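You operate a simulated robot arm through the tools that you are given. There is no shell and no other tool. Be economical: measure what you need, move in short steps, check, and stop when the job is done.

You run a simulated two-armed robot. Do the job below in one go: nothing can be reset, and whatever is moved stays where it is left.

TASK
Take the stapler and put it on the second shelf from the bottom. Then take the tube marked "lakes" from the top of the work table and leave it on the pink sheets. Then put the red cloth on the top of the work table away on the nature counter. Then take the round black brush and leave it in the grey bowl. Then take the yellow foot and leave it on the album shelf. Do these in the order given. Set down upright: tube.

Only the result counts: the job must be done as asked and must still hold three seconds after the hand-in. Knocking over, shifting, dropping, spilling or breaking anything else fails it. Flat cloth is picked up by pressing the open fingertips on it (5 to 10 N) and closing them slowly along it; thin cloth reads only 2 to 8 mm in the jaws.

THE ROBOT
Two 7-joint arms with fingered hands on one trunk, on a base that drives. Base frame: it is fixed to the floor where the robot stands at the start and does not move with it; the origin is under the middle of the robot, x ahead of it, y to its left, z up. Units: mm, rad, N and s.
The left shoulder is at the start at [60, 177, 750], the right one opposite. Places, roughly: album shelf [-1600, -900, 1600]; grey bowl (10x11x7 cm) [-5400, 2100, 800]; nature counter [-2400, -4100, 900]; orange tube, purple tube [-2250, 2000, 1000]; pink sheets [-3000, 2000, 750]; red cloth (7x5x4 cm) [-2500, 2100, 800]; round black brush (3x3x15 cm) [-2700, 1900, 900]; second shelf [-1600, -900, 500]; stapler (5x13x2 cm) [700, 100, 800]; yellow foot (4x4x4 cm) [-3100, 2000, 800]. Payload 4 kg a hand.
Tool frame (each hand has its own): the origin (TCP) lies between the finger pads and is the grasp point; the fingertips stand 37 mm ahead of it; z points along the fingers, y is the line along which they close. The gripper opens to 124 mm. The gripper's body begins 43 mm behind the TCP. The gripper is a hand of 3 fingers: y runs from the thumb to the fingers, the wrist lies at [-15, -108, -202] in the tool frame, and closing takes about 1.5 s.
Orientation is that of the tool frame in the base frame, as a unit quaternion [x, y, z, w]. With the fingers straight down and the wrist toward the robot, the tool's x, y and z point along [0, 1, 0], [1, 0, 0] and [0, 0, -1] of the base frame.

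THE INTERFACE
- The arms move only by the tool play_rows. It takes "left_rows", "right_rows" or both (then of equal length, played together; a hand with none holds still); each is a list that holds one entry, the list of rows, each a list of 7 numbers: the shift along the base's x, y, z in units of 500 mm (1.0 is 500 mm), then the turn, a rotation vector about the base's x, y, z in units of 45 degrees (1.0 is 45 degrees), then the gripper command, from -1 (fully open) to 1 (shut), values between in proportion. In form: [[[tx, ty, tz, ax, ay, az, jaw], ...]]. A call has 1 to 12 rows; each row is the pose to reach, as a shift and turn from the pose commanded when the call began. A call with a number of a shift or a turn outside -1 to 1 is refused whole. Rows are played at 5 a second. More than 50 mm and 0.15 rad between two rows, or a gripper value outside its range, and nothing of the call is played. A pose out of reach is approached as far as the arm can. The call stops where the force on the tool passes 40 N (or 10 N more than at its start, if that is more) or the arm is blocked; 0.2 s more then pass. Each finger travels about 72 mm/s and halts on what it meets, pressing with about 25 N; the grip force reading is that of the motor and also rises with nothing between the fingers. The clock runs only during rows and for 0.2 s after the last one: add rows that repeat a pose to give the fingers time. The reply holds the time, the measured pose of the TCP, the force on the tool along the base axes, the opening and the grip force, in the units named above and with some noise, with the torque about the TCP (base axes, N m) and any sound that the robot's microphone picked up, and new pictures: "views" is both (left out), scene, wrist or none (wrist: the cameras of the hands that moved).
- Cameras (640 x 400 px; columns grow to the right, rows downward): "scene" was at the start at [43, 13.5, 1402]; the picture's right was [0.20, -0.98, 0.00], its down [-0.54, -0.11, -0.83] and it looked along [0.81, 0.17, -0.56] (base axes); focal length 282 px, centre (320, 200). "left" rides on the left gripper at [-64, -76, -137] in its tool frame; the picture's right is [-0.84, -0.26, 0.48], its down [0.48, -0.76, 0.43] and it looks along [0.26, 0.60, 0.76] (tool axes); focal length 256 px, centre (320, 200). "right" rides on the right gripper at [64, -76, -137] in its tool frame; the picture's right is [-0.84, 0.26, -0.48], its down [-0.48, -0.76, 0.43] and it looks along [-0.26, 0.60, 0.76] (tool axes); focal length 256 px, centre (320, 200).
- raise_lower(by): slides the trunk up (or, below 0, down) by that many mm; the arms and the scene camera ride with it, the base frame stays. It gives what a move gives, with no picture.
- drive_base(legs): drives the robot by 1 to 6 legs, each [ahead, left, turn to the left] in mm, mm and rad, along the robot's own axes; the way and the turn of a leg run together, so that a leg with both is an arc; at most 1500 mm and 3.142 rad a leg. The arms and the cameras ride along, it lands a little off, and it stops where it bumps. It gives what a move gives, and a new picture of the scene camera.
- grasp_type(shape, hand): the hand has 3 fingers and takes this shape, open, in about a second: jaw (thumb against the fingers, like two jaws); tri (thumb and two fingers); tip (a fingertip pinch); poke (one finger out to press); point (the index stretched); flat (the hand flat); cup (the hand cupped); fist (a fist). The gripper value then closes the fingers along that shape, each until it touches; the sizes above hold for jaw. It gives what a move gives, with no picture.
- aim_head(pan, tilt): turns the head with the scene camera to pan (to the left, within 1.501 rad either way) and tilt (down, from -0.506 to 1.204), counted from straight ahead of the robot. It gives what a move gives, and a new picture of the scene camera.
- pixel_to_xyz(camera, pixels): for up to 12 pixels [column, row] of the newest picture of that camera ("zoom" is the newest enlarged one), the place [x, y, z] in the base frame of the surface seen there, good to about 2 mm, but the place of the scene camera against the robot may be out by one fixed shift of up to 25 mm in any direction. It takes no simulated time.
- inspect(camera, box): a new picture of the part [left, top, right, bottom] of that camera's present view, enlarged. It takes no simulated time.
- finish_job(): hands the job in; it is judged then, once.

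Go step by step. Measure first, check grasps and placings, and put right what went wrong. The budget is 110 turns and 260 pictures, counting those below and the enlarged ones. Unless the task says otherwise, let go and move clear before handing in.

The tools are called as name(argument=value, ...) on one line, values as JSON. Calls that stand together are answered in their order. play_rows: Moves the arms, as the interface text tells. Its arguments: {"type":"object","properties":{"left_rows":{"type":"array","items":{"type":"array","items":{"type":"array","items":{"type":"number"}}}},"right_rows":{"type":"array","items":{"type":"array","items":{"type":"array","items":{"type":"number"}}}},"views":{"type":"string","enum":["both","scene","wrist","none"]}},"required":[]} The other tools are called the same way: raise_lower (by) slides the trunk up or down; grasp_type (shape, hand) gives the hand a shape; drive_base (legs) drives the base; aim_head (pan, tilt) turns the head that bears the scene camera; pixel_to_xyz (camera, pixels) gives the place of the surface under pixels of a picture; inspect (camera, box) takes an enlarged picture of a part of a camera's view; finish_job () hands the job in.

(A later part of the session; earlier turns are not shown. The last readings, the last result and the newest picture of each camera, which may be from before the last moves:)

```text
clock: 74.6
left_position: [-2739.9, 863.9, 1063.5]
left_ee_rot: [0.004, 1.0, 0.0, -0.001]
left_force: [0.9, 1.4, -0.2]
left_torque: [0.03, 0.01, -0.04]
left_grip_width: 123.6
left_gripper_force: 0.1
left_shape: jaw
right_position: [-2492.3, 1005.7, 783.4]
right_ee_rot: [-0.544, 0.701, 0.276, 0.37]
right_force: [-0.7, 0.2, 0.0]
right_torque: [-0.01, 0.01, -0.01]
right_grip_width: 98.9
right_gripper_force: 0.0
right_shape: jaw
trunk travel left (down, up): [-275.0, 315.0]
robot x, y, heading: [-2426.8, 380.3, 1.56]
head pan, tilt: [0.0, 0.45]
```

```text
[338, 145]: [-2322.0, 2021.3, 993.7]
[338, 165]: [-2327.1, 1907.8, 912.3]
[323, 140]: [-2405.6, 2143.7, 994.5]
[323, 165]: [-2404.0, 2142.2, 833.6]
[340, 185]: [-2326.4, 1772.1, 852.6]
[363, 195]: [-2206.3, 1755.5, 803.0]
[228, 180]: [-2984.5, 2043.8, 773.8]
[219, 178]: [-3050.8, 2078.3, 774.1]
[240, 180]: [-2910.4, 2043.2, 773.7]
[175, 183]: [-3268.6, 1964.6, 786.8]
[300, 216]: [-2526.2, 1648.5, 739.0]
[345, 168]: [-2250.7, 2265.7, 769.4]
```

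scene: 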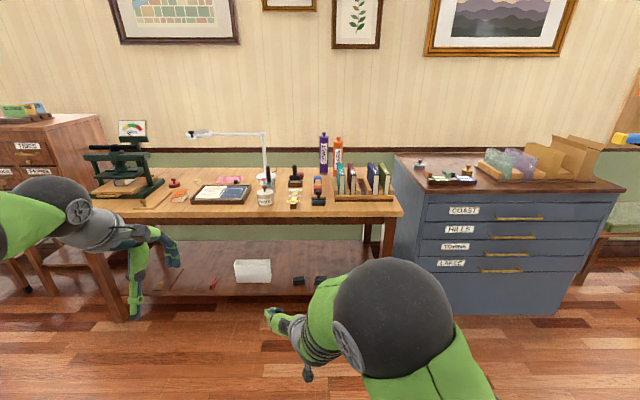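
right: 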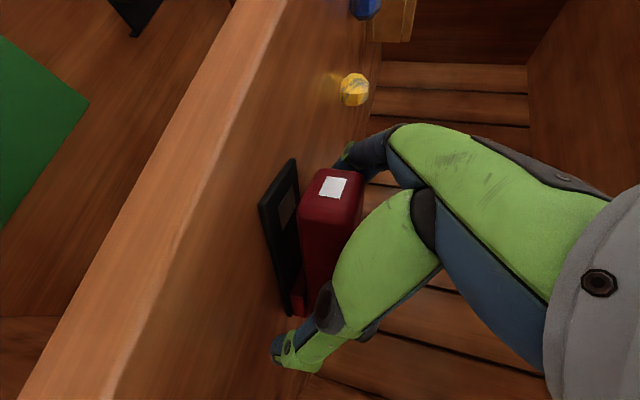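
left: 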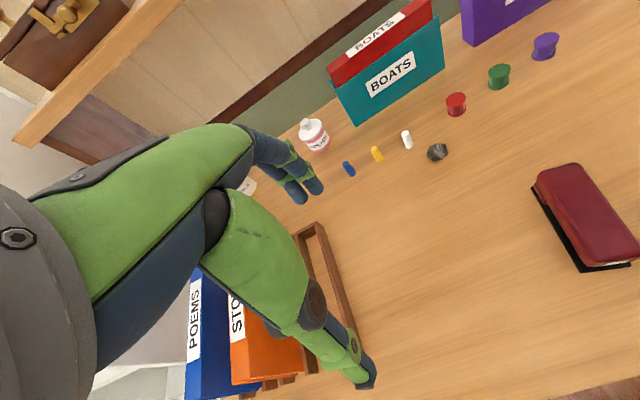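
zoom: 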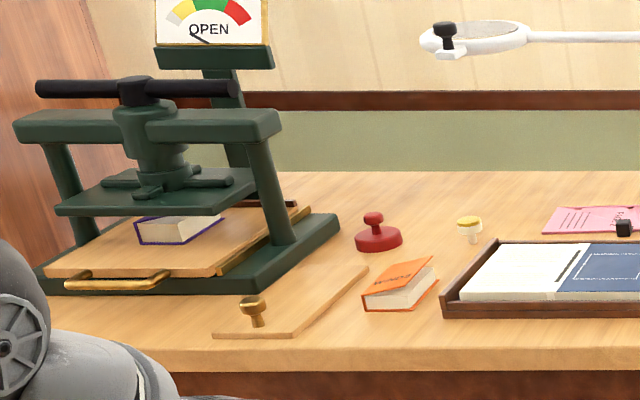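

Orange LAKES tube is at about (-2322,2030), behind the books. I measure lamp, books and table pieces, and raise the right hand before driving closer.

pixel_to_xyz(camera="scene", pixels=[[202, 133], [230, 134], [263, 140], [265, 175], [338, 155], [335, 145], [341, 148], [341, 165], [367, 166], [340, 166], [300, 176], [316, 205]])

play_rows(right_rows=[[[0, 0, 0.09, 0, 0, 0, -1], [0, 0, 0.18, 0, 0, 0, -1], [0, 0, 0.27, 0, 0, 0, -1], [0, 0, 0.36, 0, 0, 0, -1], [0, 0, 0.45, 0, 0, 0, -1], [0, 0, 0.54, 0, 0, 0, -1]]], views="none")

drive_base(legs=[[640, 0, 0]])

aim_head(pan=0.1, tilt=0.65)

```text
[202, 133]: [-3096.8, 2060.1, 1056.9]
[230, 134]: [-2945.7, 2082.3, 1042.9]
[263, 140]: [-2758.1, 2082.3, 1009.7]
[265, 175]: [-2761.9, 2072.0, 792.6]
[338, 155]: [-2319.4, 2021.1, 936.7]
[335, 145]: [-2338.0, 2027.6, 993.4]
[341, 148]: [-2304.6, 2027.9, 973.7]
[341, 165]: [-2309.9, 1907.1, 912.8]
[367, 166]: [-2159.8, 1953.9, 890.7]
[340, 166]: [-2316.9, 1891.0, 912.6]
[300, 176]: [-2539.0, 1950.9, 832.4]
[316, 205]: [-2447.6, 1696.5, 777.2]
```

```text
clock: 76.0
left_position: [-2740.3, 864.6, 1064.7]
left_ee_rot: [0.005, 1.0, 0.0, 0.0]
left_force: [0.5, -0.1, 0.4]
left_torque: [-0.02, -0.01, 0.03]
left_grip_width: 123.7
left_gripper_force: 0.1
left_shape: jaw
right_position: [-2491.3, 1009.2, 1054.2]
right_ee_rot: [-0.544, 0.7, 0.275, 0.37]
right_force: [-0.7, -0.1, 0.4]
right_torque: [0.02, 0.0, -0.03]
right_grip_width: 123.8
right_gripper_force: 0.0
right_shape: jaw
trunk travel left (down, up): [-275.0, 315.0]
robot x, y, heading: [-2427.5, 380.4, 1.561]
head pan, tilt: [0.0, 0.45]
```

```text
clock: 79.6
left_position: [-2747.0, 1499.0, 1064.2]
left_ee_rot: [-0.002, 1.0, 0.0, 0.0]
left_force: [-0.3, 0.6, 0.1]
left_torque: [-0.02, 0.0, 0.0]
left_grip_width: 123.5
left_gripper_force: 0.0
left_shape: jaw
right_position: [-2499.1, 1647.2, 1053.3]
right_ee_rot: [-0.551, 0.696, 0.277, 0.368]
right_force: [0.0, 0.1, 0.0]
right_torque: [-0.02, -0.03, -0.01]
right_grip_width: 123.7
right_gripper_force: 0.1
right_shape: jaw
trunk travel left (down, up): [-275.0, 315.0]
robot x, y, heading: [-2428.5, 1020.4, 1.577]
head pan, tilt: [0.0, 0.45]
```

scene: 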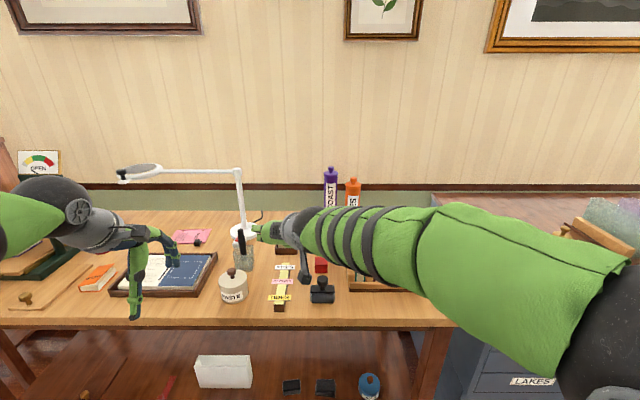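

```text
clock: 80.3
left_position: [-2746.3, 1499.2, 1064.2]
left_ee_rot: [-0.003, 1.0, 0.0, 0.0]
left_force: [0.5, 0.1, 0.3]
left_torque: [-0.04, 0.03, -0.01]
left_grip_width: 123.7
left_gripper_force: 0.1
left_shape: jaw
right_position: [-2501.0, 1646.9, 1053.7]
right_ee_rot: [-0.549, 0.697, 0.277, 0.368]
right_force: [-0.3, 0.5, 0.4]
right_torque: [0.04, 0.0, 0.01]
right_grip_width: 123.8
right_gripper_force: 0.1
right_shape: jaw
trunk travel left (down, up): [-275.0, 315.0]
robot x, y, heading: [-2430.2, 1020.9, 1.573]
head pan, tilt: [0.099, 0.649]
```

scene: 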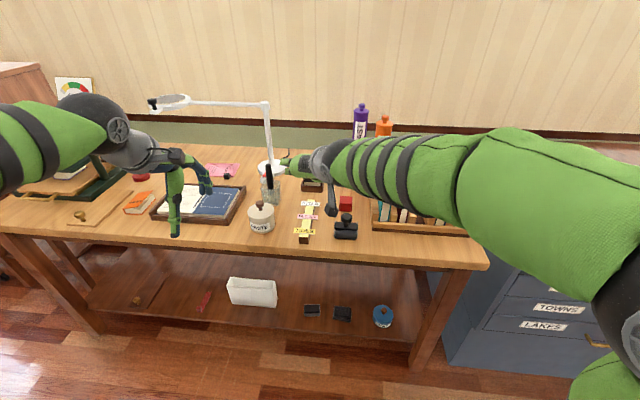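

The tube stands free above the books. I raise the trunk 150 and move 80 closer, then look with the wrist camera from a pre-grasp pose.

raise_lower(by=150)

drive_base(legs=[[80, 0, 0]])

play_rows(right_rows=[[[0.06, 0.07, -0.02, 0, 0, 0, -1], [0.12, 0.14, -0.05, 0, 0, 0, -1], [0.18, 0.2, -0.1, 0, 0, 0, -1], [0.23, 0.26, -0.15, 0, 0, 0, -1], [0.26, 0.31, -0.2, 0, 0, 0, -1], [0.27, 0.33, -0.25, 0, 0, 0, -1]]], views="both")

```text
clock: 82.1
left_position: [-2746.3, 1499.6, 1213.4]
left_ee_rot: [-0.003, 1.0, 0.001, 0.0]
left_force: [0.7, -0.8, -0.3]
left_torque: [-0.02, -0.01, -0.01]
left_grip_width: 123.6
left_gripper_force: 0.1
left_shape: jaw
right_position: [-2499.0, 1646.7, 1203.9]
right_ee_rot: [-0.549, 0.697, 0.277, 0.368]
right_force: [1.0, 0.6, 0.2]
right_torque: [-0.03, 0.01, 0.01]
right_grip_width: 123.5
right_gripper_force: 0.0
right_shape: jaw
trunk travel left (down, up): [-425.0, 165.0]
robot x, y, heading: [-2426.2, 1018.5, 1.574]
head pan, tilt: [0.099, 0.649]
```

```text
clock: 83.2
left_position: [-2746.9, 1578.4, 1213.5]
left_ee_rot: [-0.004, 1.0, -0.001, 0.0]
left_force: [0.9, 0.5, -0.8]
left_torque: [-0.03, 0.0, 0.0]
left_grip_width: 123.8
left_gripper_force: 0.0
left_shape: jaw
right_position: [-2500.9, 1727.2, 1202.6]
right_ee_rot: [-0.551, 0.696, 0.278, 0.367]
right_force: [-0.2, 0.4, 0.3]
right_torque: [-0.02, 0.0, -0.02]
right_grip_width: 123.4
right_gripper_force: 0.0
right_shape: jaw
trunk travel left (down, up): [-425.0, 165.0]
robot x, y, heading: [-2426.1, 1100.3, 1.579]
head pan, tilt: [0.099, 0.649]
```

scene: 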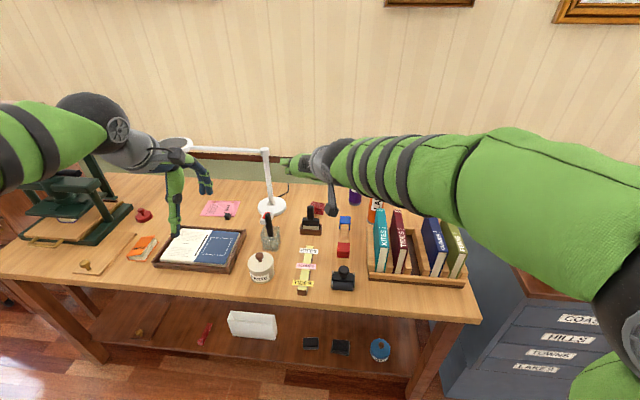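

```text
clock: 84.5
left_position: [-2747.1, 1578.7, 1214.8]
left_ee_rot: [-0.003, 1.0, 0.0, 0.0]
left_force: [0.1, 0.4, 0.1]
left_torque: [0.02, 0.0, 0.0]
left_grip_width: 123.7
left_gripper_force: 0.0
left_shape: jaw
right_position: [-2364.2, 1891.0, 1078.8]
right_ee_rot: [-0.55, 0.696, 0.279, 0.367]
right_force: [-0.4, -0.2, -0.6]
right_torque: [0.04, 0.01, 0.0]
right_grip_width: 123.6
right_gripper_force: 0.1
right_shape: jaw
trunk travel left (down, up): [-425.0, 165.0]
robot x, y, heading: [-2425.3, 1101.0, 1.578]
head pan, tilt: [0.099, 0.649]
```

scene: 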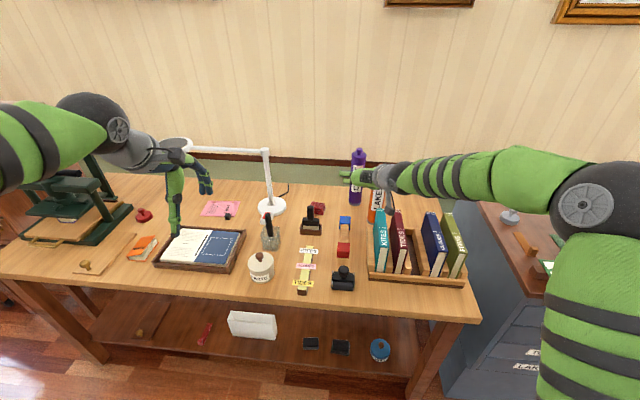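
right: 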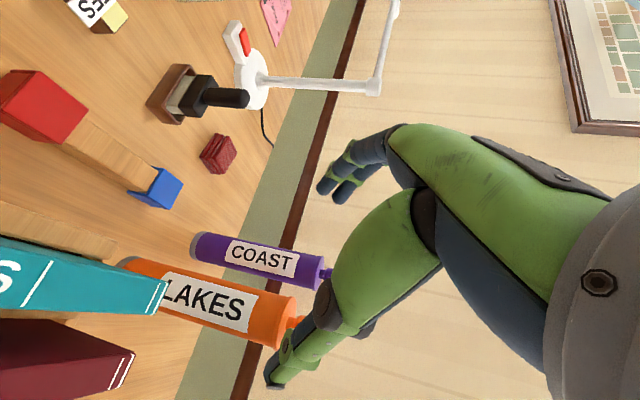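

Wrist picture: LAKES tube at (220,305), COAST at (260,258). I measure tube surfaces, books, the table and the small items.

pixel_to_xyz(camera="right", pixels=[[285, 318], [250, 292], [236, 330], [297, 326], [200, 300], [310, 272], [225, 270], [165, 290], [128, 355], [218, 155], [236, 225], [260, 305]])

```text
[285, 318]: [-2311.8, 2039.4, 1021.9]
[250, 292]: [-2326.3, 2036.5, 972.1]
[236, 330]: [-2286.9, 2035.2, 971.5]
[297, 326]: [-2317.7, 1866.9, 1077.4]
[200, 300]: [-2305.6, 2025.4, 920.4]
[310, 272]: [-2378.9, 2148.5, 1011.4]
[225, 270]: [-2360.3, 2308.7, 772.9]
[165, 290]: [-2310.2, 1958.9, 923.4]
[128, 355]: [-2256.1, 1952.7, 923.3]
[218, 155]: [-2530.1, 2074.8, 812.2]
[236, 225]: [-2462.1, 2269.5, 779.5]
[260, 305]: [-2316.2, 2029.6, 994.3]
```

Tube centre ≈(-2307,2055), top ≈1022, books' tops 923. I advance along the fingers to straddle it at z 968.

play_rows(right_rows=[[[0.032, 0.064, -0.042, 0, 0, 0, -1], [0.064, 0.128, -0.084, 0, 0, 0, -1], [0.077, 0.176, -0.119, 0, 0, 0, -1], [0.089, 0.223, -0.153, 0, 0, 0, -1], [0.102, 0.27, -0.188, 0, 0, 0, -1], [0.114, 0.318, -0.222, 0, 0, 0, -1], [0.114, 0.318, -0.222, 0, 0, 0, -1]]], views="both")

```text
clock: 86.2
left_position: [-2747.8, 1578.4, 1214.0]
left_ee_rot: [-0.004, 1.0, -0.001, -0.001]
left_force: [-0.1, -0.1, 0.6]
left_torque: [0.0, 0.05, -0.01]
left_grip_width: 123.8
left_gripper_force: 0.2
left_shape: jaw
right_position: [-2308.7, 2049.5, 966.1]
right_ee_rot: [-0.55, 0.696, 0.278, 0.368]
right_force: [-0.1, -0.7, 0.5]
right_torque: [-0.03, 0.03, 0.02]
right_grip_width: 123.7
right_gripper_force: 0.1
right_shape: jaw
trunk travel left (down, up): [-425.0, 165.0]
robot x, y, heading: [-2430.6, 1101.0, 1.58]
head pan, tilt: [0.099, 0.649]
```

scene: 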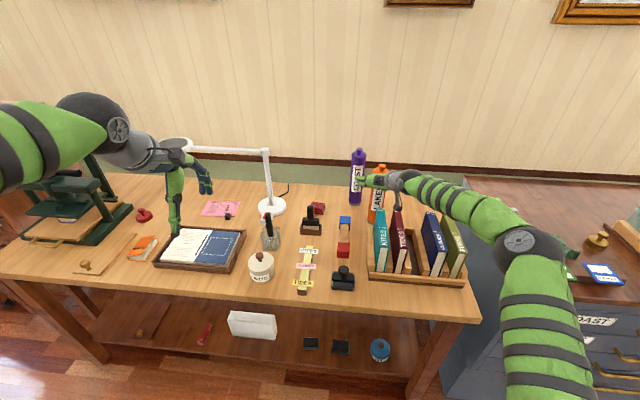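
right: 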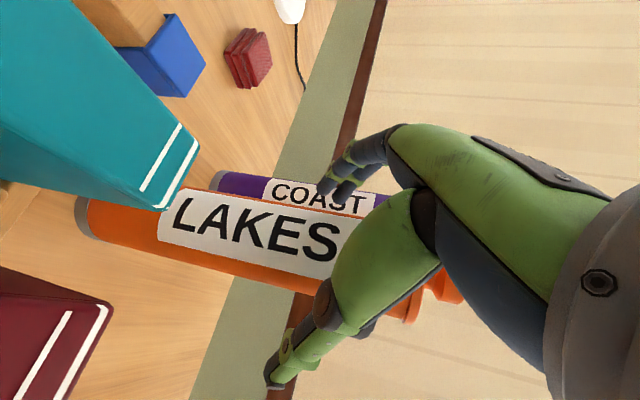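

Tube is between thumb and fingers. I close.

play_rows(right_rows=[[[0, 0, 0, 0, 0, 0, -0.6], [0, 0, 0, 0, 0, 0, -0.3], [0, 0, 0, 0, 0, 0, 0], [0, 0, 0, 0, 0, 0, 0.3], [0, 0, 0, 0, 0, 0, 0.6], [0, 0, 0, 0, 0, 0, 1], [0, 0, 0, 0, 0, 0, 1], [0, 0, 0, 0, 0, 0, 1], [0, 0, 0, 0, 0, 0, 1]]], views="wrist")

inspect(camera="scene", box=[330, 140, 450, 230])

```text
clock: 88.2
left_position: [-2748.8, 1577.0, 1214.1]
left_ee_rot: [-0.004, 1.0, 0.001, 0.0]
left_force: [0.7, 0.0, 0.2]
left_torque: [-0.01, -0.03, -0.02]
left_grip_width: 123.8
left_gripper_force: 0.0
left_shape: jaw
right_position: [-2309.1, 2048.4, 966.4]
right_ee_rot: [-0.551, 0.696, 0.278, 0.368]
right_force: [0.3, 0.6, 1.9]
right_torque: [0.1, 0.12, -0.03]
right_grip_width: 56.7
right_gripper_force: 24.9
right_shape: jaw
trunk travel left (down, up): [-425.0, 165.0]
robot x, y, heading: [-2426.1, 1096.7, 1.582]
head pan, tilt: [0.099, 0.649]
```

right: 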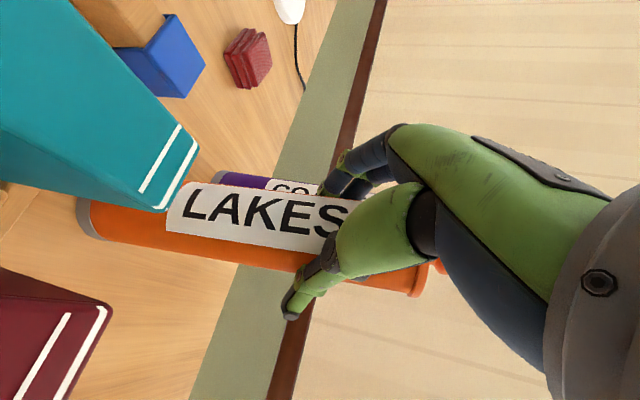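

```text
4.44 times, centred on (390, 185) of scene
```

zoom: 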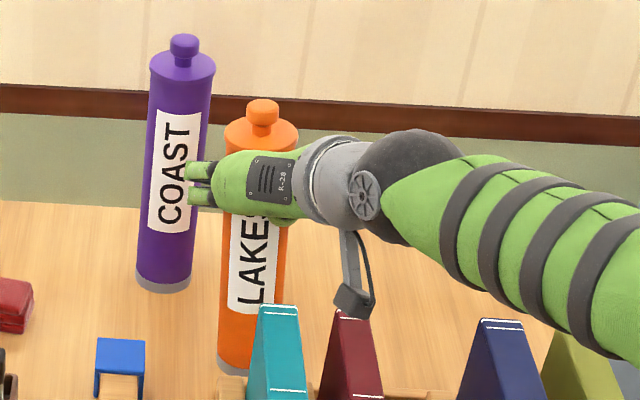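

Gripped (56.7 mm). I measure the tube's foot and the table, then lift it 200 mm.

pixel_to_xyz(camera="right", pixels=[[84, 232], [95, 215], [60, 240], [140, 262], [245, 60], [225, 50], [270, 60], [255, 85], [250, 110]])

play_rows(right_rows=[[[0, 0, 0.02, 0, 0, 0, 1], [0, 0, 0.08, 0, 0, 0, 1], [0, 0, 0.16, 0, 0, 0, 1], [0, 0, 0.24, 0, 0, 0, 1], [0, 0, 0.32, 0, 0, 0, 1], [0, 0, 0.4, 0, 0, 0, 1], [0, 0, 0.42, 0, 0, 0, 1]]], views="both")

```text
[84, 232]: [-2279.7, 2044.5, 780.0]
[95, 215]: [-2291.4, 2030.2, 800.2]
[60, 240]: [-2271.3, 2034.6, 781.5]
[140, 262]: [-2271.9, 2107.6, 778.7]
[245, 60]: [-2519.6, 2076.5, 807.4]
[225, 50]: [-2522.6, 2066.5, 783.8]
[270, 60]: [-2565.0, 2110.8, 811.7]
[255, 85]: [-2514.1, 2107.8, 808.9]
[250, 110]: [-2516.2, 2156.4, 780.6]
```

```text
clock: 89.8
left_position: [-2746.6, 1578.7, 1214.3]
left_ee_rot: [-0.003, 1.0, 0.0, 0.0]
left_force: [-0.8, 1.0, 0.7]
left_torque: [0.01, 0.0, 0.0]
left_grip_width: 123.6
left_gripper_force: 0.1
left_shape: jaw
right_position: [-2311.2, 2055.3, 1178.2]
right_ee_rot: [-0.55, 0.696, 0.278, 0.368]
right_force: [-0.5, 0.0, -2.5]
right_torque: [0.0, -0.01, 0.01]
right_grip_width: 56.4
right_gripper_force: 25.1
right_shape: jaw
trunk travel left (down, up): [-425.0, 165.0]
robot x, y, heading: [-2426.5, 1099.2, 1.581]
head pan, tilt: [0.099, 0.649]
```

scene: 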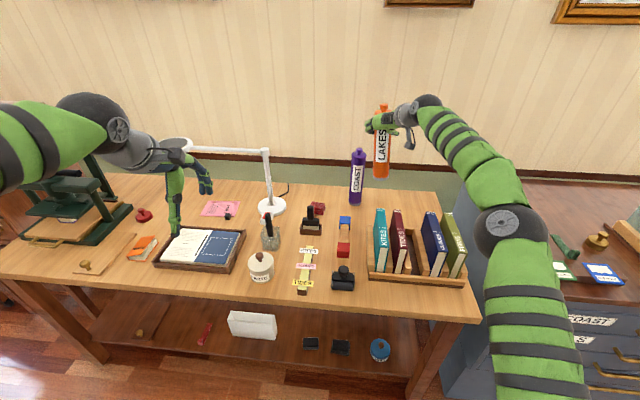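
right: 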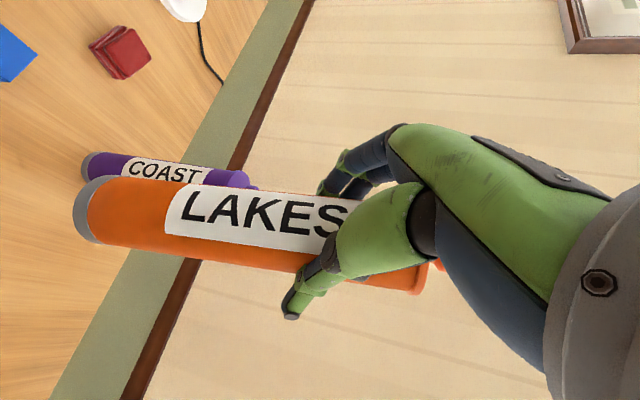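

Lifted upright (weight 2.5 N); table z≈780 so the tube's foot is 186 mm below the TCP. I pull it back over the books and strafe left to the pink sheets.

play_rows(right_rows=[[[0, -0.08, 0.02, 0, 0, 0, 1], [0, -0.16, 0.04, 0, 0, 0, 1], [0, -0.24, 0.04, 0, 0, 0, 1], [0, -0.32, 0.04, 0, 0, 0, 1], [0, -0.4, 0.04, 0, 0, 0, 1], [0, -0.48, 0.04, 0, 0, 0, 1]]], views="none")

drive_base(legs=[[0, 640, -0.01]])

aim_head(pan=0.0, tilt=0.75)

```text
clock: 91.2
left_position: [-2747.6, 1577.2, 1214.9]
left_ee_rot: [-0.004, 1.0, 0.0, 0.0]
left_force: [0.7, -0.4, -0.6]
left_torque: [0.02, 0.0, -0.01]
left_grip_width: 123.5
left_gripper_force: 0.1
left_shape: jaw
right_position: [-2310.9, 1807.6, 1194.8]
right_ee_rot: [-0.55, 0.696, 0.278, 0.369]
right_force: [-0.4, 0.1, -1.5]
right_torque: [0.03, 0.02, 0.01]
right_grip_width: 56.5
right_gripper_force: 25.0
right_shape: jaw
trunk travel left (down, up): [-425.0, 165.0]
robot x, y, heading: [-2427.8, 1102.1, 1.578]
head pan, tilt: [0.099, 0.649]
```

```text
clock: 94.6
left_position: [-3353.9, 1594.2, 1213.0]
left_ee_rot: [0.013, 1.0, 0.0, -0.001]
left_force: [-0.1, -0.5, -0.2]
left_torque: [0.01, -0.03, -0.02]
left_grip_width: 123.7
left_gripper_force: 0.1
left_shape: jaw
right_position: [-2909.8, 1810.4, 1195.1]
right_ee_rot: [-0.54, 0.704, 0.272, 0.372]
right_force: [0.5, 0.8, -0.7]
right_torque: [-0.01, -0.01, -0.03]
right_grip_width: 56.5
right_gripper_force: 24.9
right_shape: jaw
trunk travel left (down, up): [-425.0, 165.0]
robot x, y, heading: [-3048.8, 1105.6, 1.55]
head pan, tilt: [0.099, 0.649]
```

scene: 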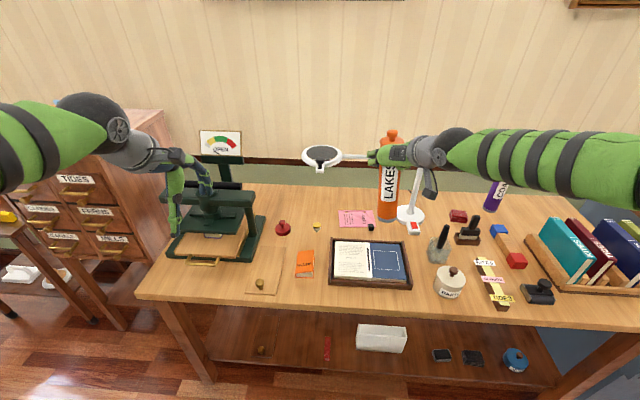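

```text
clock: 95.3
left_position: [-3351.3, 1595.0, 1213.2]
left_ee_rot: [0.013, 1.0, -0.001, 0.001]
left_force: [-0.9, -0.1, 0.0]
left_torque: [-0.02, 0.03, -0.02]
left_grip_width: 123.6
left_gripper_force: 0.1
left_shape: jaw
right_position: [-2908.6, 1810.1, 1195.7]
right_ee_rot: [-0.539, 0.705, 0.273, 0.372]
right_force: [0.0, 0.0, -2.2]
right_torque: [0.01, -0.03, 0.02]
right_grip_width: 56.5
right_gripper_force: 24.8
right_shape: jaw
trunk travel left (down, up): [-425.0, 165.0]
robot x, y, heading: [-3048.7, 1099.0, 1.549]
head pan, tilt: [0.0, 0.75]
```

scene: 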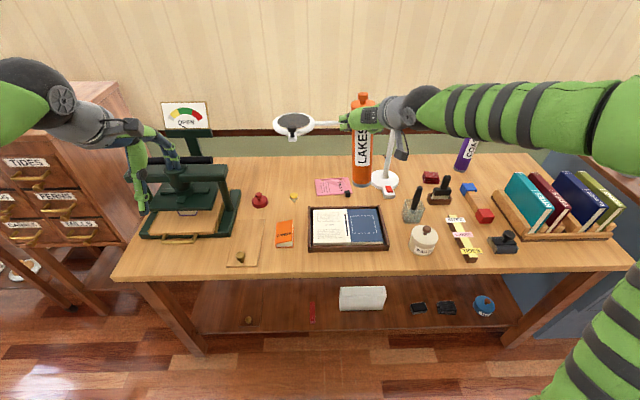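

Pink sheets at (333,186). I zoom and measure sheets, knob, lamp, and the held tube for calibrating the scene camera.

inspect(camera="scene", box=[260, 90, 420, 240])

pixel_to_xyz(camera="scene", pixels=[[316, 181], [318, 194], [350, 179], [340, 193], [347, 193], [333, 187], [362, 180], [355, 165], [370, 165], [294, 120], [330, 124], [385, 180]])

```text
2.67 times, centred on (340, 165) of scene
```

zoom: 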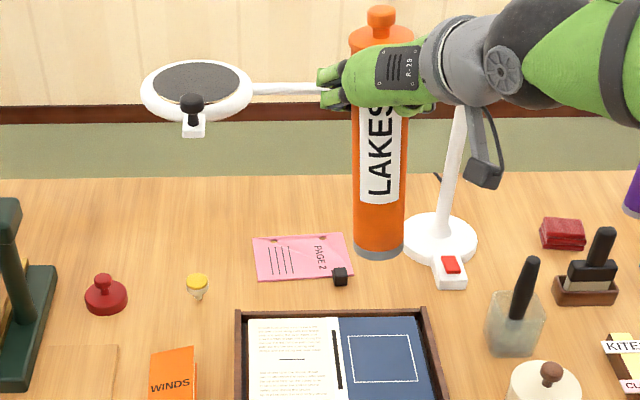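

```text
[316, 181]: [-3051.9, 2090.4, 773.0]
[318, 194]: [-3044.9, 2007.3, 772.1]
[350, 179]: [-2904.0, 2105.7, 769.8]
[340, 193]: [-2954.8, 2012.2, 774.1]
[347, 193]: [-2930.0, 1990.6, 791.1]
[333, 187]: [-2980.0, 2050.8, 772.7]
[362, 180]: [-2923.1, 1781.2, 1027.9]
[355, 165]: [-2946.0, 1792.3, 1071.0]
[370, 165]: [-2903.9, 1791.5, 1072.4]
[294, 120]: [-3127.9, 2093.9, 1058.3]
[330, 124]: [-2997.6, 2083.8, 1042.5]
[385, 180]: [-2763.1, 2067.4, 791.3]
```

Scene camera offset here is about (+14,+8,+8). Sheets span x -3038…-2890, y 2011…2105; the lamp bar runs at y≈2091, z≈1050, so I set the tube at (-2975, 2043), coming in low from the front.

play_rows(right_rows=[[[-0.033, 0, -0.08, 0, 0, 0, 1], [-0.066, 0, -0.16, 0, 0, 0, 1], [-0.1, 0.02, -0.24, 0, 0, 0, 1], [-0.133, 0.04, -0.31, 0, 0, 0, 1], [-0.133, 0.08, -0.35, 0, 0, 0, 1], [-0.133, 0.16, -0.35, 0, 0, 0, 1], [-0.133, 0.24, -0.35, 0, 0, 0, 1], [-0.133, 0.31, -0.35, 0, 0, 0, 1], [-0.133, 0.37, -0.35, 0, 0, 0, 1], [-0.133, 0.37, -0.35, 0, 0, 0, 1]]], views="both")

inspect(camera="scene", box=[260, 90, 420, 240])

```text
clock: 97.5
left_position: [-3352.9, 1594.3, 1214.5]
left_ee_rot: [0.013, 1.0, 0.001, 0.0]
left_force: [0.1, 0.4, 0.2]
left_torque: [-0.02, -0.02, 0.0]
left_grip_width: 124.1
left_gripper_force: 0.0
left_shape: jaw
right_position: [-2976.9, 1992.6, 1020.4]
right_ee_rot: [-0.539, 0.705, 0.272, 0.372]
right_force: [-0.1, -0.3, -1.3]
right_torque: [0.01, 0.01, 0.03]
right_grip_width: 55.3
right_gripper_force: 25.4
right_shape: jaw
trunk travel left (down, up): [-425.0, 165.0]
robot x, y, heading: [-3045.9, 1105.0, 1.55]
head pan, tilt: [0.0, 0.75]
```

scene: 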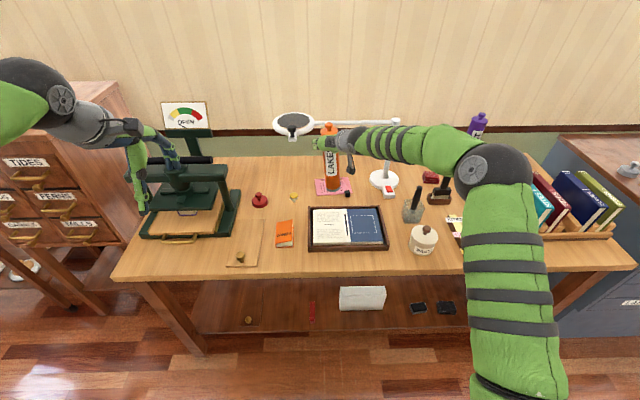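
right: 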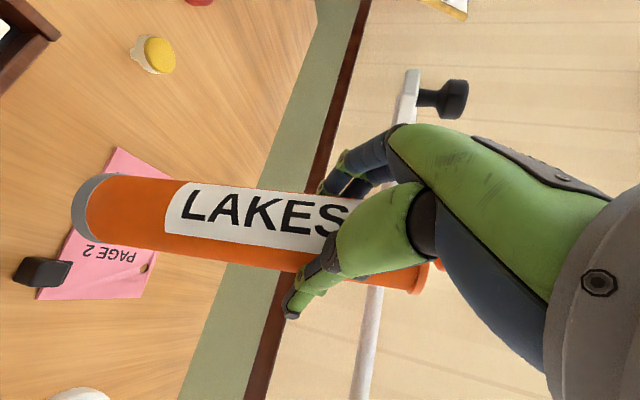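

```text
2.67 times, centred on (340, 165) of scene
```

zoom: 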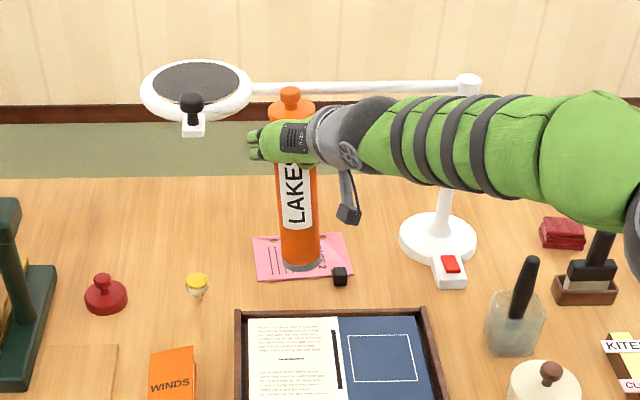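

The tube is over the sheets. I measure the sheets and the lamp bar with the wrist camera before the final forward move.

pixel_to_xyz(camera="right", pixels=[[42, 297], [140, 297], [120, 152], [160, 172], [72, 240], [408, 100], [372, 320], [45, 270], [152, 55], [85, 205]])

```text
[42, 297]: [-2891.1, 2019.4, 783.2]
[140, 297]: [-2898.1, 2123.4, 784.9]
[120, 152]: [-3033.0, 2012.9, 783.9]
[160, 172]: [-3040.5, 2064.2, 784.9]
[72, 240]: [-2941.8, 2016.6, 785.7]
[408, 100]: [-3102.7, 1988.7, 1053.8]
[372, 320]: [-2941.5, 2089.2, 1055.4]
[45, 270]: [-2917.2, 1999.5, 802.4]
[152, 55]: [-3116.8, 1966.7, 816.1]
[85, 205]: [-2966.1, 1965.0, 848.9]
```

Sheets y 2013–2123, z 784. Forward 44 mm, then down to near contact.

play_rows(right_rows=[[[0, 0.05, 0, 0, 0, 0, 1], [0, 0.09, 0, 0, 0, 0, 1], [0, 0.09, -0.05, 0, 0, 0, 1], [0, 0.09, -0.08, 0, 0, 0, 1], [0, 0.09, -0.092, 0, 0, 0, 1], [0, 0.09, -0.098, 0, 0, 0, 1], [0, 0.09, -0.1, 0, 0, 0, 1], [0, 0.09, -0.1, 0, 0, 0, 1]]], views="wrist")

inspect(camera="scene", box=[260, 90, 420, 240])

```text
clock: 99.3
left_position: [-3352.5, 1593.7, 1213.6]
left_ee_rot: [0.013, 1.0, 0.001, 0.0]
left_force: [1.1, 0.0, -0.2]
left_torque: [0.01, 0.01, -0.01]
left_grip_width: 123.8
left_gripper_force: 0.0
left_shape: jaw
right_position: [-2974.2, 2040.3, 971.2]
right_ee_rot: [-0.539, 0.704, 0.273, 0.373]
right_force: [-0.5, 1.0, 5.8]
right_torque: [0.15, 0.07, -0.01]
right_grip_width: 55.7
right_gripper_force: 25.2
right_shape: jaw
trunk travel left (down, up): [-425.0, 165.0]
robot x, y, heading: [-3045.4, 1104.1, 1.547]
head pan, tilt: [0.0, 0.75]
```

right: 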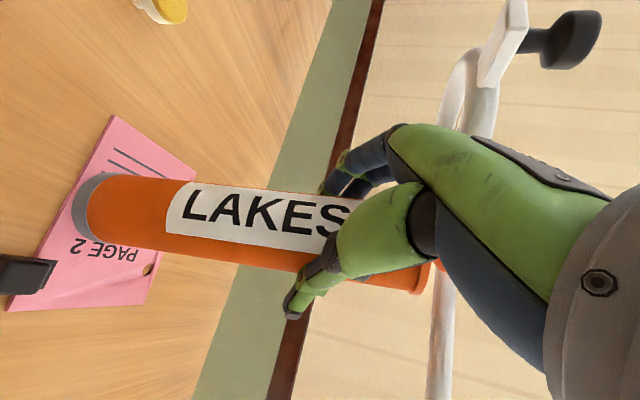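

```text
2.67 times, centred on (340, 165) of scene
```

zoom: 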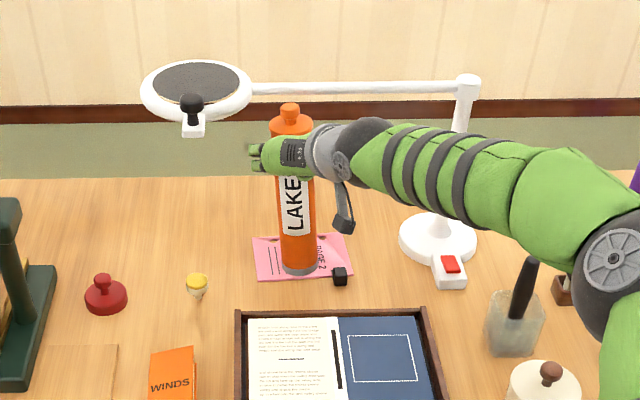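

The tube is standing on the sheets (+5.8 N). I open slowly and back straight out.

play_rows(right_rows=[[[0, 0, 0, 0, 0, 0, 0.5], [0, 0, 0, 0, 0, 0, 0.2], [0, 0, 0, 0, 0, 0, 0], [0, 0, 0, 0, 0, 0, -0.2], [0, 0, 0, 0, 0, 0, -0.4], [0, 0, 0, 0, 0, 0, -0.6], [0, 0, 0, 0, 0, 0, -0.6], [0, 0, 0, 0, 0, 0, -0.6]]], views="wrist")

play_rows(right_rows=[[[-0.012, -0.05, 0, 0, 0, 0, -0.6], [-0.025, -0.1, 0.02, 0, 0, 0, -0.6], [-0.04, -0.16, 0.06, 0, 0, 0, -0.6], [-0.05, -0.24, 0.1, 0, 0, 0, -0.6], [-0.05, -0.32, 0.14, 0, 0, 0, -0.6], [-0.05, -0.4, 0.18, 0, 0, 0, -0.6], [-0.05, -0.48, 0.22, 0, 0, 0, -0.6]]], views="both")

```text
clock: 101.1
left_position: [-3352.1, 1594.4, 1213.2]
left_ee_rot: [0.013, 1.0, 0.0, 0.001]
left_force: [0.2, 0.6, -0.5]
left_torque: [-0.03, 0.02, -0.01]
left_grip_width: 123.5
left_gripper_force: 0.1
left_shape: jaw
right_position: [-2975.2, 2039.9, 969.0]
right_ee_rot: [-0.539, 0.705, 0.272, 0.372]
right_force: [0.0, 0.8, -0.1]
right_torque: [0.0, 0.03, -0.01]
right_grip_width: 99.0
right_gripper_force: 0.1
right_shape: jaw
trunk travel left (down, up): [-425.0, 165.0]
robot x, y, heading: [-3047.7, 1101.4, 1.55]
head pan, tilt: [0.0, 0.75]
```

right: 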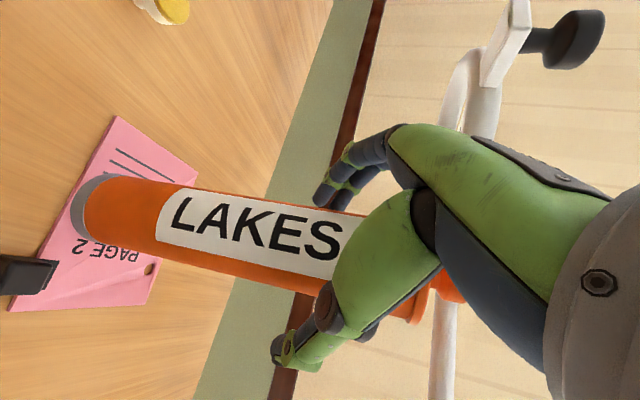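

```text
clock: 102.7
left_position: [-3352.9, 1593.3, 1214.0]
left_ee_rot: [0.013, 1.0, 0.0, 0.0]
left_force: [0.0, -0.2, 0.7]
left_torque: [-0.01, 0.02, 0.02]
left_grip_width: 123.5
left_gripper_force: 0.0
left_shape: jaw
right_position: [-3001.6, 1794.6, 1079.9]
right_ee_rot: [-0.538, 0.706, 0.273, 0.372]
right_force: [-0.8, 0.3, 0.5]
right_torque: [-0.03, -0.02, 0.01]
right_grip_width: 99.3
right_gripper_force: 0.1
right_shape: jaw
trunk travel left (down, up): [-425.0, 165.0]
robot x, y, heading: [-3050.1, 1102.6, 1.546]
head pan, tilt: [0.0, 0.75]
```

scene: 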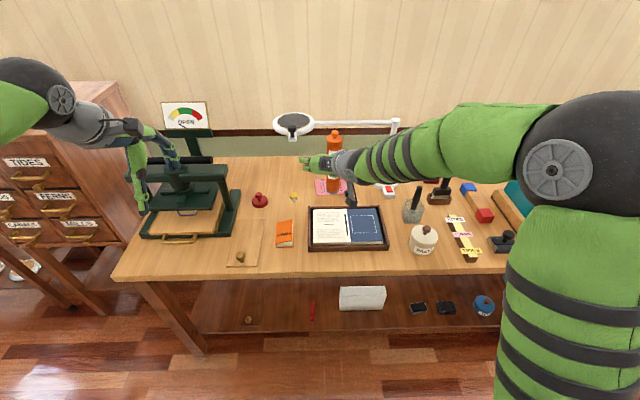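
right: 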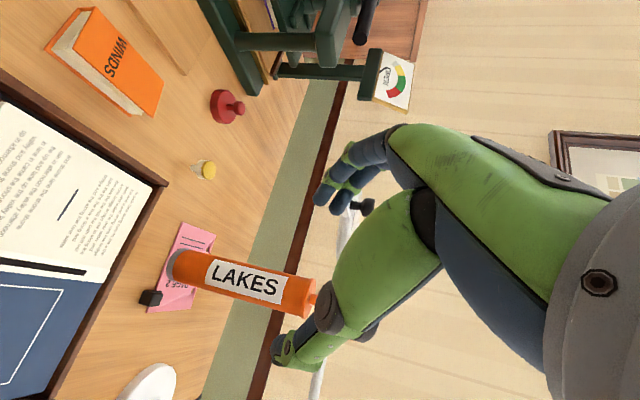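

LAKES stands on the pink sheets. Now to the red cloth: I strafe right and take a close look.

drive_base(legs=[[0, -430, 0.02]])

inspect(camera="right", box=[0, 0, 400, 400])

inspect(camera="scene", box=[250, 130, 410, 230])

```text
clock: 105.4
left_position: [-2925.6, 1581.3, 1213.9]
left_ee_rot: [0.004, 1.0, 0.001, 0.001]
left_force: [0.1, -0.9, 0.0]
left_torque: [-0.03, 0.0, 0.0]
left_grip_width: 123.8
left_gripper_force: 0.0
left_shape: jaw
right_position: [-2578.0, 1788.4, 1081.0]
right_ee_rot: [-0.544, 0.701, 0.274, 0.37]
right_force: [0.0, 0.2, -0.3]
right_torque: [0.01, 0.0, 0.01]
right_grip_width: 99.0
right_gripper_force: 0.1
right_shape: jaw
trunk travel left (down, up): [-425.0, 165.0]
robot x, y, heading: [-2609.3, 1096.3, 1.563]
head pan, tilt: [0.0, 0.75]
```

scene: 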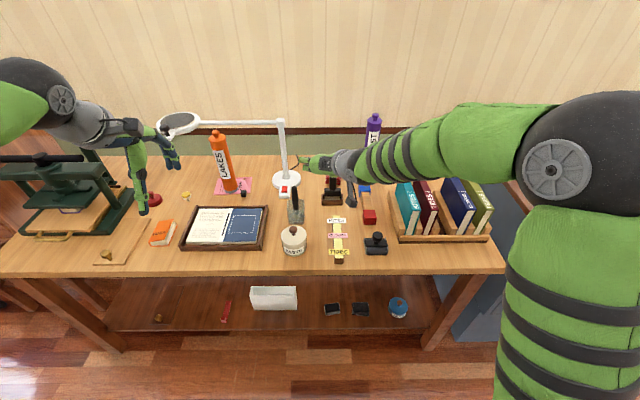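

```text
1.00 times, centred on (200, 200) of right (not enlarged: the box is as wide or as high as the picture)
```

zoom: 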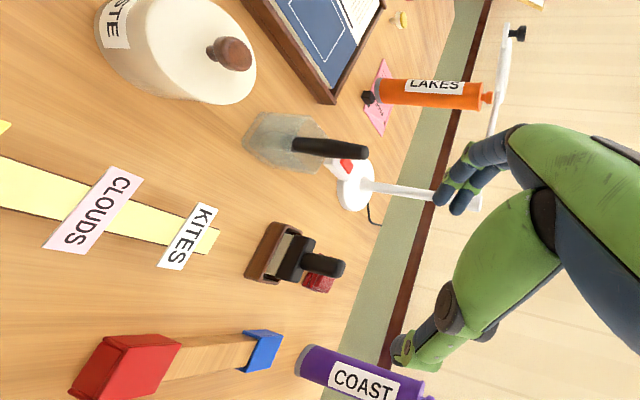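

```text
4.00 times, centred on (330, 180) of scene
```

zoom: 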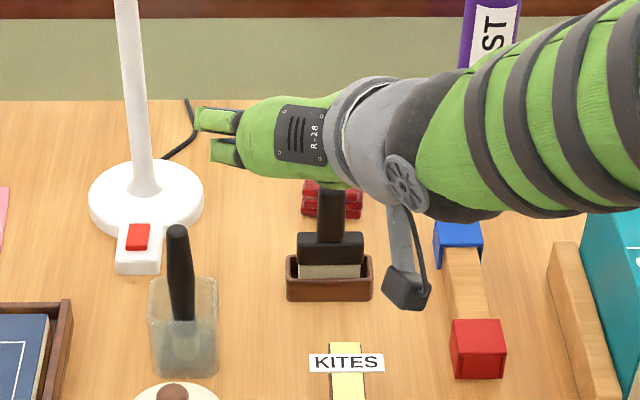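

The red cloth (331,195 in the zoom) is a small folded stack just behind the black stamp. I turn the right hand to point straight down with the wrist toward the robot.

play_rows(right_rows=[[[0, 0.01, 0.02, -0.065, 0.087, -0.126, -0.6], [0.01, 0.02, 0.04, -0.131, 0.174, -0.251, -0.6], [0.02, 0.03, 0.06, -0.196, 0.26, -0.377, -0.6], [0.03, 0.04, 0.08, -0.261, 0.347, -0.503, -0.6], [0.035, 0.06, 0.08, -0.327, 0.434, -0.628, -0.6], [0.04, 0.08, 0.08, -0.392, 0.521, -0.754, -0.6]]], views="none")

play_rows(right_rows=[[[0, 0.02, 0, -0.065, 0.087, -0.126, -0.6], [0.01, 0.06, 0, -0.131, 0.174, -0.251, -0.6], [0.02, 0.1, 0, -0.196, 0.26, -0.377, -0.6], [0.03, 0.14, 0, -0.261, 0.347, -0.503, -0.6], [0.035, 0.18, 0, -0.327, 0.434, -0.628, -0.6], [0.04, 0.22, 0, -0.392, 0.521, -0.754, -0.6]]], views="both")

```text
clock: 106.8
left_position: [-2924.9, 1581.5, 1215.4]
left_ee_rot: [0.005, 1.0, 0.0, 0.0]
left_force: [0.1, 0.3, 0.6]
left_torque: [0.01, -0.01, 0.0]
left_grip_width: 123.6
left_gripper_force: 0.0
left_shape: jaw
right_position: [-2558.1, 1829.0, 1119.7]
right_ee_rot: [-0.302, 0.92, 0.15, 0.199]
right_force: [-0.8, -0.3, -0.7]
right_torque: [-0.03, 0.03, -0.01]
right_grip_width: 99.1
right_gripper_force: 0.0
right_shape: jaw
trunk travel left (down, up): [-425.0, 165.0]
robot x, y, heading: [-2610.9, 1098.4, 1.559]
head pan, tilt: [0.0, 0.75]
```

```text
clock: 108.2
left_position: [-2925.9, 1582.9, 1213.8]
left_ee_rot: [0.004, 1.0, 0.0, 0.0]
left_force: [-0.8, -0.1, -0.1]
left_torque: [-0.05, 0.0, -0.02]
left_grip_width: 123.8
left_gripper_force: 0.1
left_shape: jaw
right_position: [-2538.8, 1939.1, 1118.2]
right_ee_rot: [-0.013, 1.0, 0.004, -0.001]
right_force: [0.3, 0.3, -0.8]
right_torque: [-0.02, 0.02, 0.02]
right_grip_width: 99.1
right_gripper_force: 0.0
right_shape: jaw
trunk travel left (down, up): [-425.0, 165.0]
robot x, y, heading: [-2610.3, 1099.2, 1.556]
head pan, tilt: [0.0, 0.75]
```

scene: 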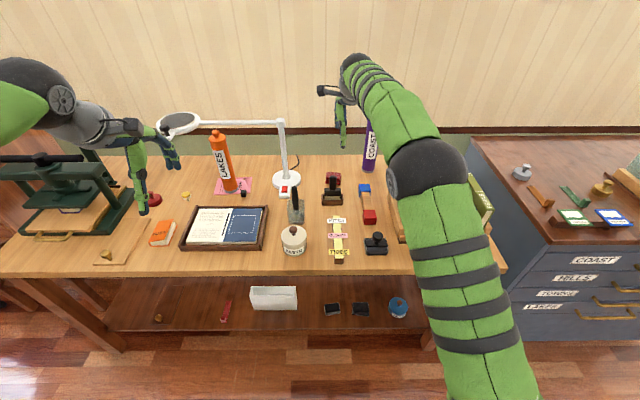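
right: 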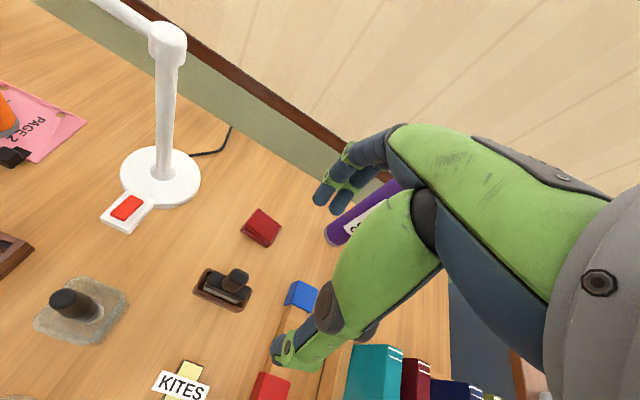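

Hand points down. I measure the cloth at (262,227), the stamp, the blue end and the purple tube in the wrist picture.

pixel_to_xyz(camera="right", pixels=[[258, 210], [280, 226], [267, 245], [243, 230], [262, 228], [235, 275], [237, 290], [205, 270], [250, 305], [300, 285], [335, 235], [290, 250]])

inspect(camera="right", box=[190, 180, 310, 320])

```text
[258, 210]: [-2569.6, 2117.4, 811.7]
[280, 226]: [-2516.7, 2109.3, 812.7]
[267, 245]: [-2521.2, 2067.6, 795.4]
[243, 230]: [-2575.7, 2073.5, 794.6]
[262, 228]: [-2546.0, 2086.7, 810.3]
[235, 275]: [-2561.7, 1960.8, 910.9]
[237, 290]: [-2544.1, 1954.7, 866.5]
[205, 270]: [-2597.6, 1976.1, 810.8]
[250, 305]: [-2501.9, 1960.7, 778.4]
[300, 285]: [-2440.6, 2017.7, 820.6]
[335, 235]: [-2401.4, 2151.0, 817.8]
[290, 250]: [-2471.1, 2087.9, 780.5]
```

```text
2.86 times, centred on (250, 250) of right
```

zoom: 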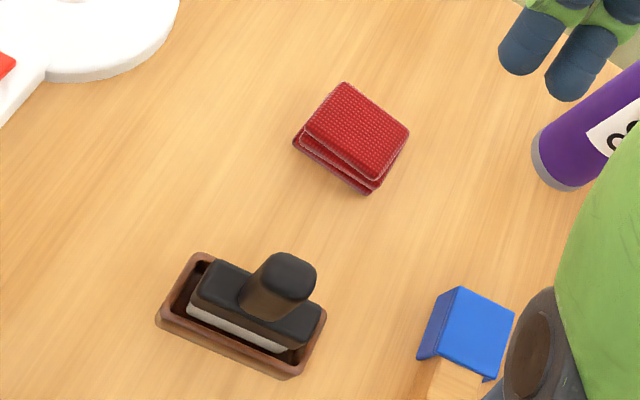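

Cloth spans x -2577…-2515, y 2065…2118, top 812; the stamp's handle (z 911, y 1960) would foul the wrist from the front, so I yaw the hand to have the wrist on the right and close along x.

play_rows(right_rows=[[[0, 0.025, 0, 0, 0, 0.151, -1], [0, 0.05, 0, 0, 0, 0.302, -1], [0, 0.075, 0, 0, 0, 0.454, -1], [-0.005, 0.1, 0, 0, 0, 0.605, -1], [-0.005, 0.125, 0, 0, 0, 0.756, -1], [-0.007, 0.15, 0, 0, 0, 0.907, -1]]], views="none")

play_rows(right_rows=[[[0, 0.025, 0, 0, 0, 0.151, -1], [0, 0.05, 0, 0, 0, 0.302, -1], [0, 0.075, 0, 0, 0, 0.454, -1], [-0.005, 0.1, 0, 0, 0, 0.605, -1], [-0.005, 0.125, 0, 0, 0, 0.756, -1], [-0.007, 0.15, 0, 0, 0, 0.907, -1]]], views="both")

```text
clock: 109.6
left_position: [-2925.4, 1578.3, 1216.6]
left_ee_rot: [0.005, 1.0, 0.003, 0.0]
left_force: [0.4, -0.2, 0.7]
left_torque: [0.11, 0.0, 0.01]
left_grip_width: 123.4
left_gripper_force: 0.0
left_shape: jaw
right_position: [-2544.5, 1928.3, 1109.2]
right_ee_rot: [-0.363, 0.932, 0.006, -0.001]
right_force: [-0.3, 0.1, -0.1]
right_torque: [0.07, -0.04, -0.01]
right_grip_width: 123.8
right_gripper_force: 0.0
right_shape: jaw
right hand out of reach, approached as far as the arm can: row 3, 4, 5, 6
trunk travel left (down, up): [-425.0, 165.0]
robot x, y, heading: [-2610.6, 1098.7, 1.564]
head pan, tilt: [0.0, 0.75]
```

```text
clock: 111.0
left_position: [-2926.9, 1582.6, 1212.8]
left_ee_rot: [0.006, 1.0, -0.001, 0.002]
left_force: [-0.2, 0.4, -0.9]
left_torque: [-0.01, -0.05, 0.04]
left_grip_width: 124.1
left_gripper_force: 0.1
left_shape: jaw
right_position: [-2568.9, 1895.1, 1062.8]
right_ee_rot: [-0.665, 0.747, 0.002, -0.003]
right_force: [0.2, 0.4, 0.1]
right_torque: [-0.02, 0.02, 0.0]
right_grip_width: 123.9
right_gripper_force: 0.1
right_shape: jaw
right hand out of reach, approached as far as the arm can: row 2, 3, 4, 5, 6
trunk travel left (down, up): [-425.0, 165.0]
robot x, y, heading: [-2612.7, 1099.4, 1.563]
head pan, tilt: [0.0, 0.75]
```

scene: 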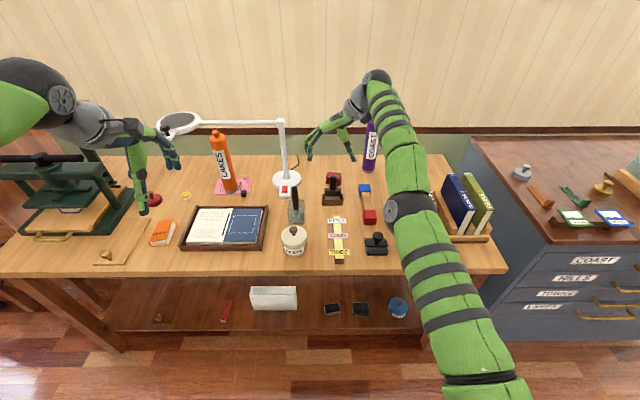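
right: 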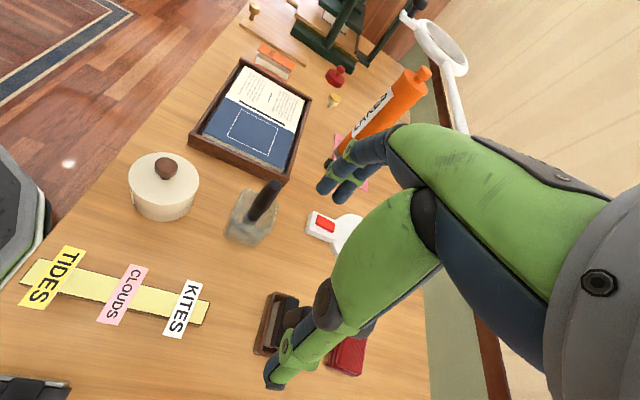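

The pose is out of reach from here; the robot must come closer. The robot's own base shows at the left of the wrist picture (15,230); I measure its gap to the table edge.

pixel_to_xyz(camera="right", pixels=[[15, 200], [20, 240], [40, 225], [46, 190], [10, 165], [5, 285], [25, 260], [60, 240], [80, 200]])

inspect(camera="right", box=[0, 130, 120, 330])

```text
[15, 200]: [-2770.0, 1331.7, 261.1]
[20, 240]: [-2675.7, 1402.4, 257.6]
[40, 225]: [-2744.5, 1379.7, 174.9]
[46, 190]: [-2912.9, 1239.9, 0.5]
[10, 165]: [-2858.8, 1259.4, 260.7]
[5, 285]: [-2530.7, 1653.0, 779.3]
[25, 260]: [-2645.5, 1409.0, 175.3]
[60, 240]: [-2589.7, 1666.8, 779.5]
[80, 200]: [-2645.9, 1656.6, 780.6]
```

```text
2.00 times, centred on (60, 230) of right
```

zoom: 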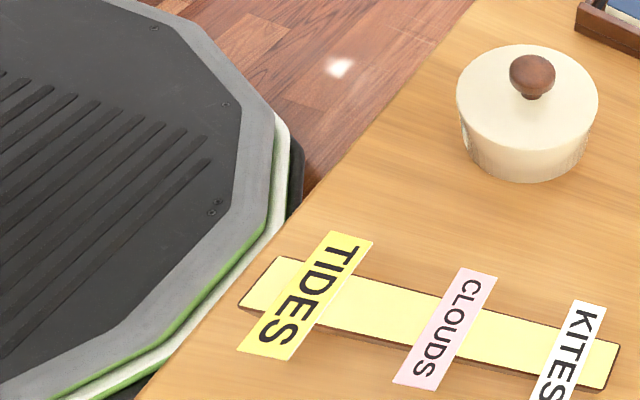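

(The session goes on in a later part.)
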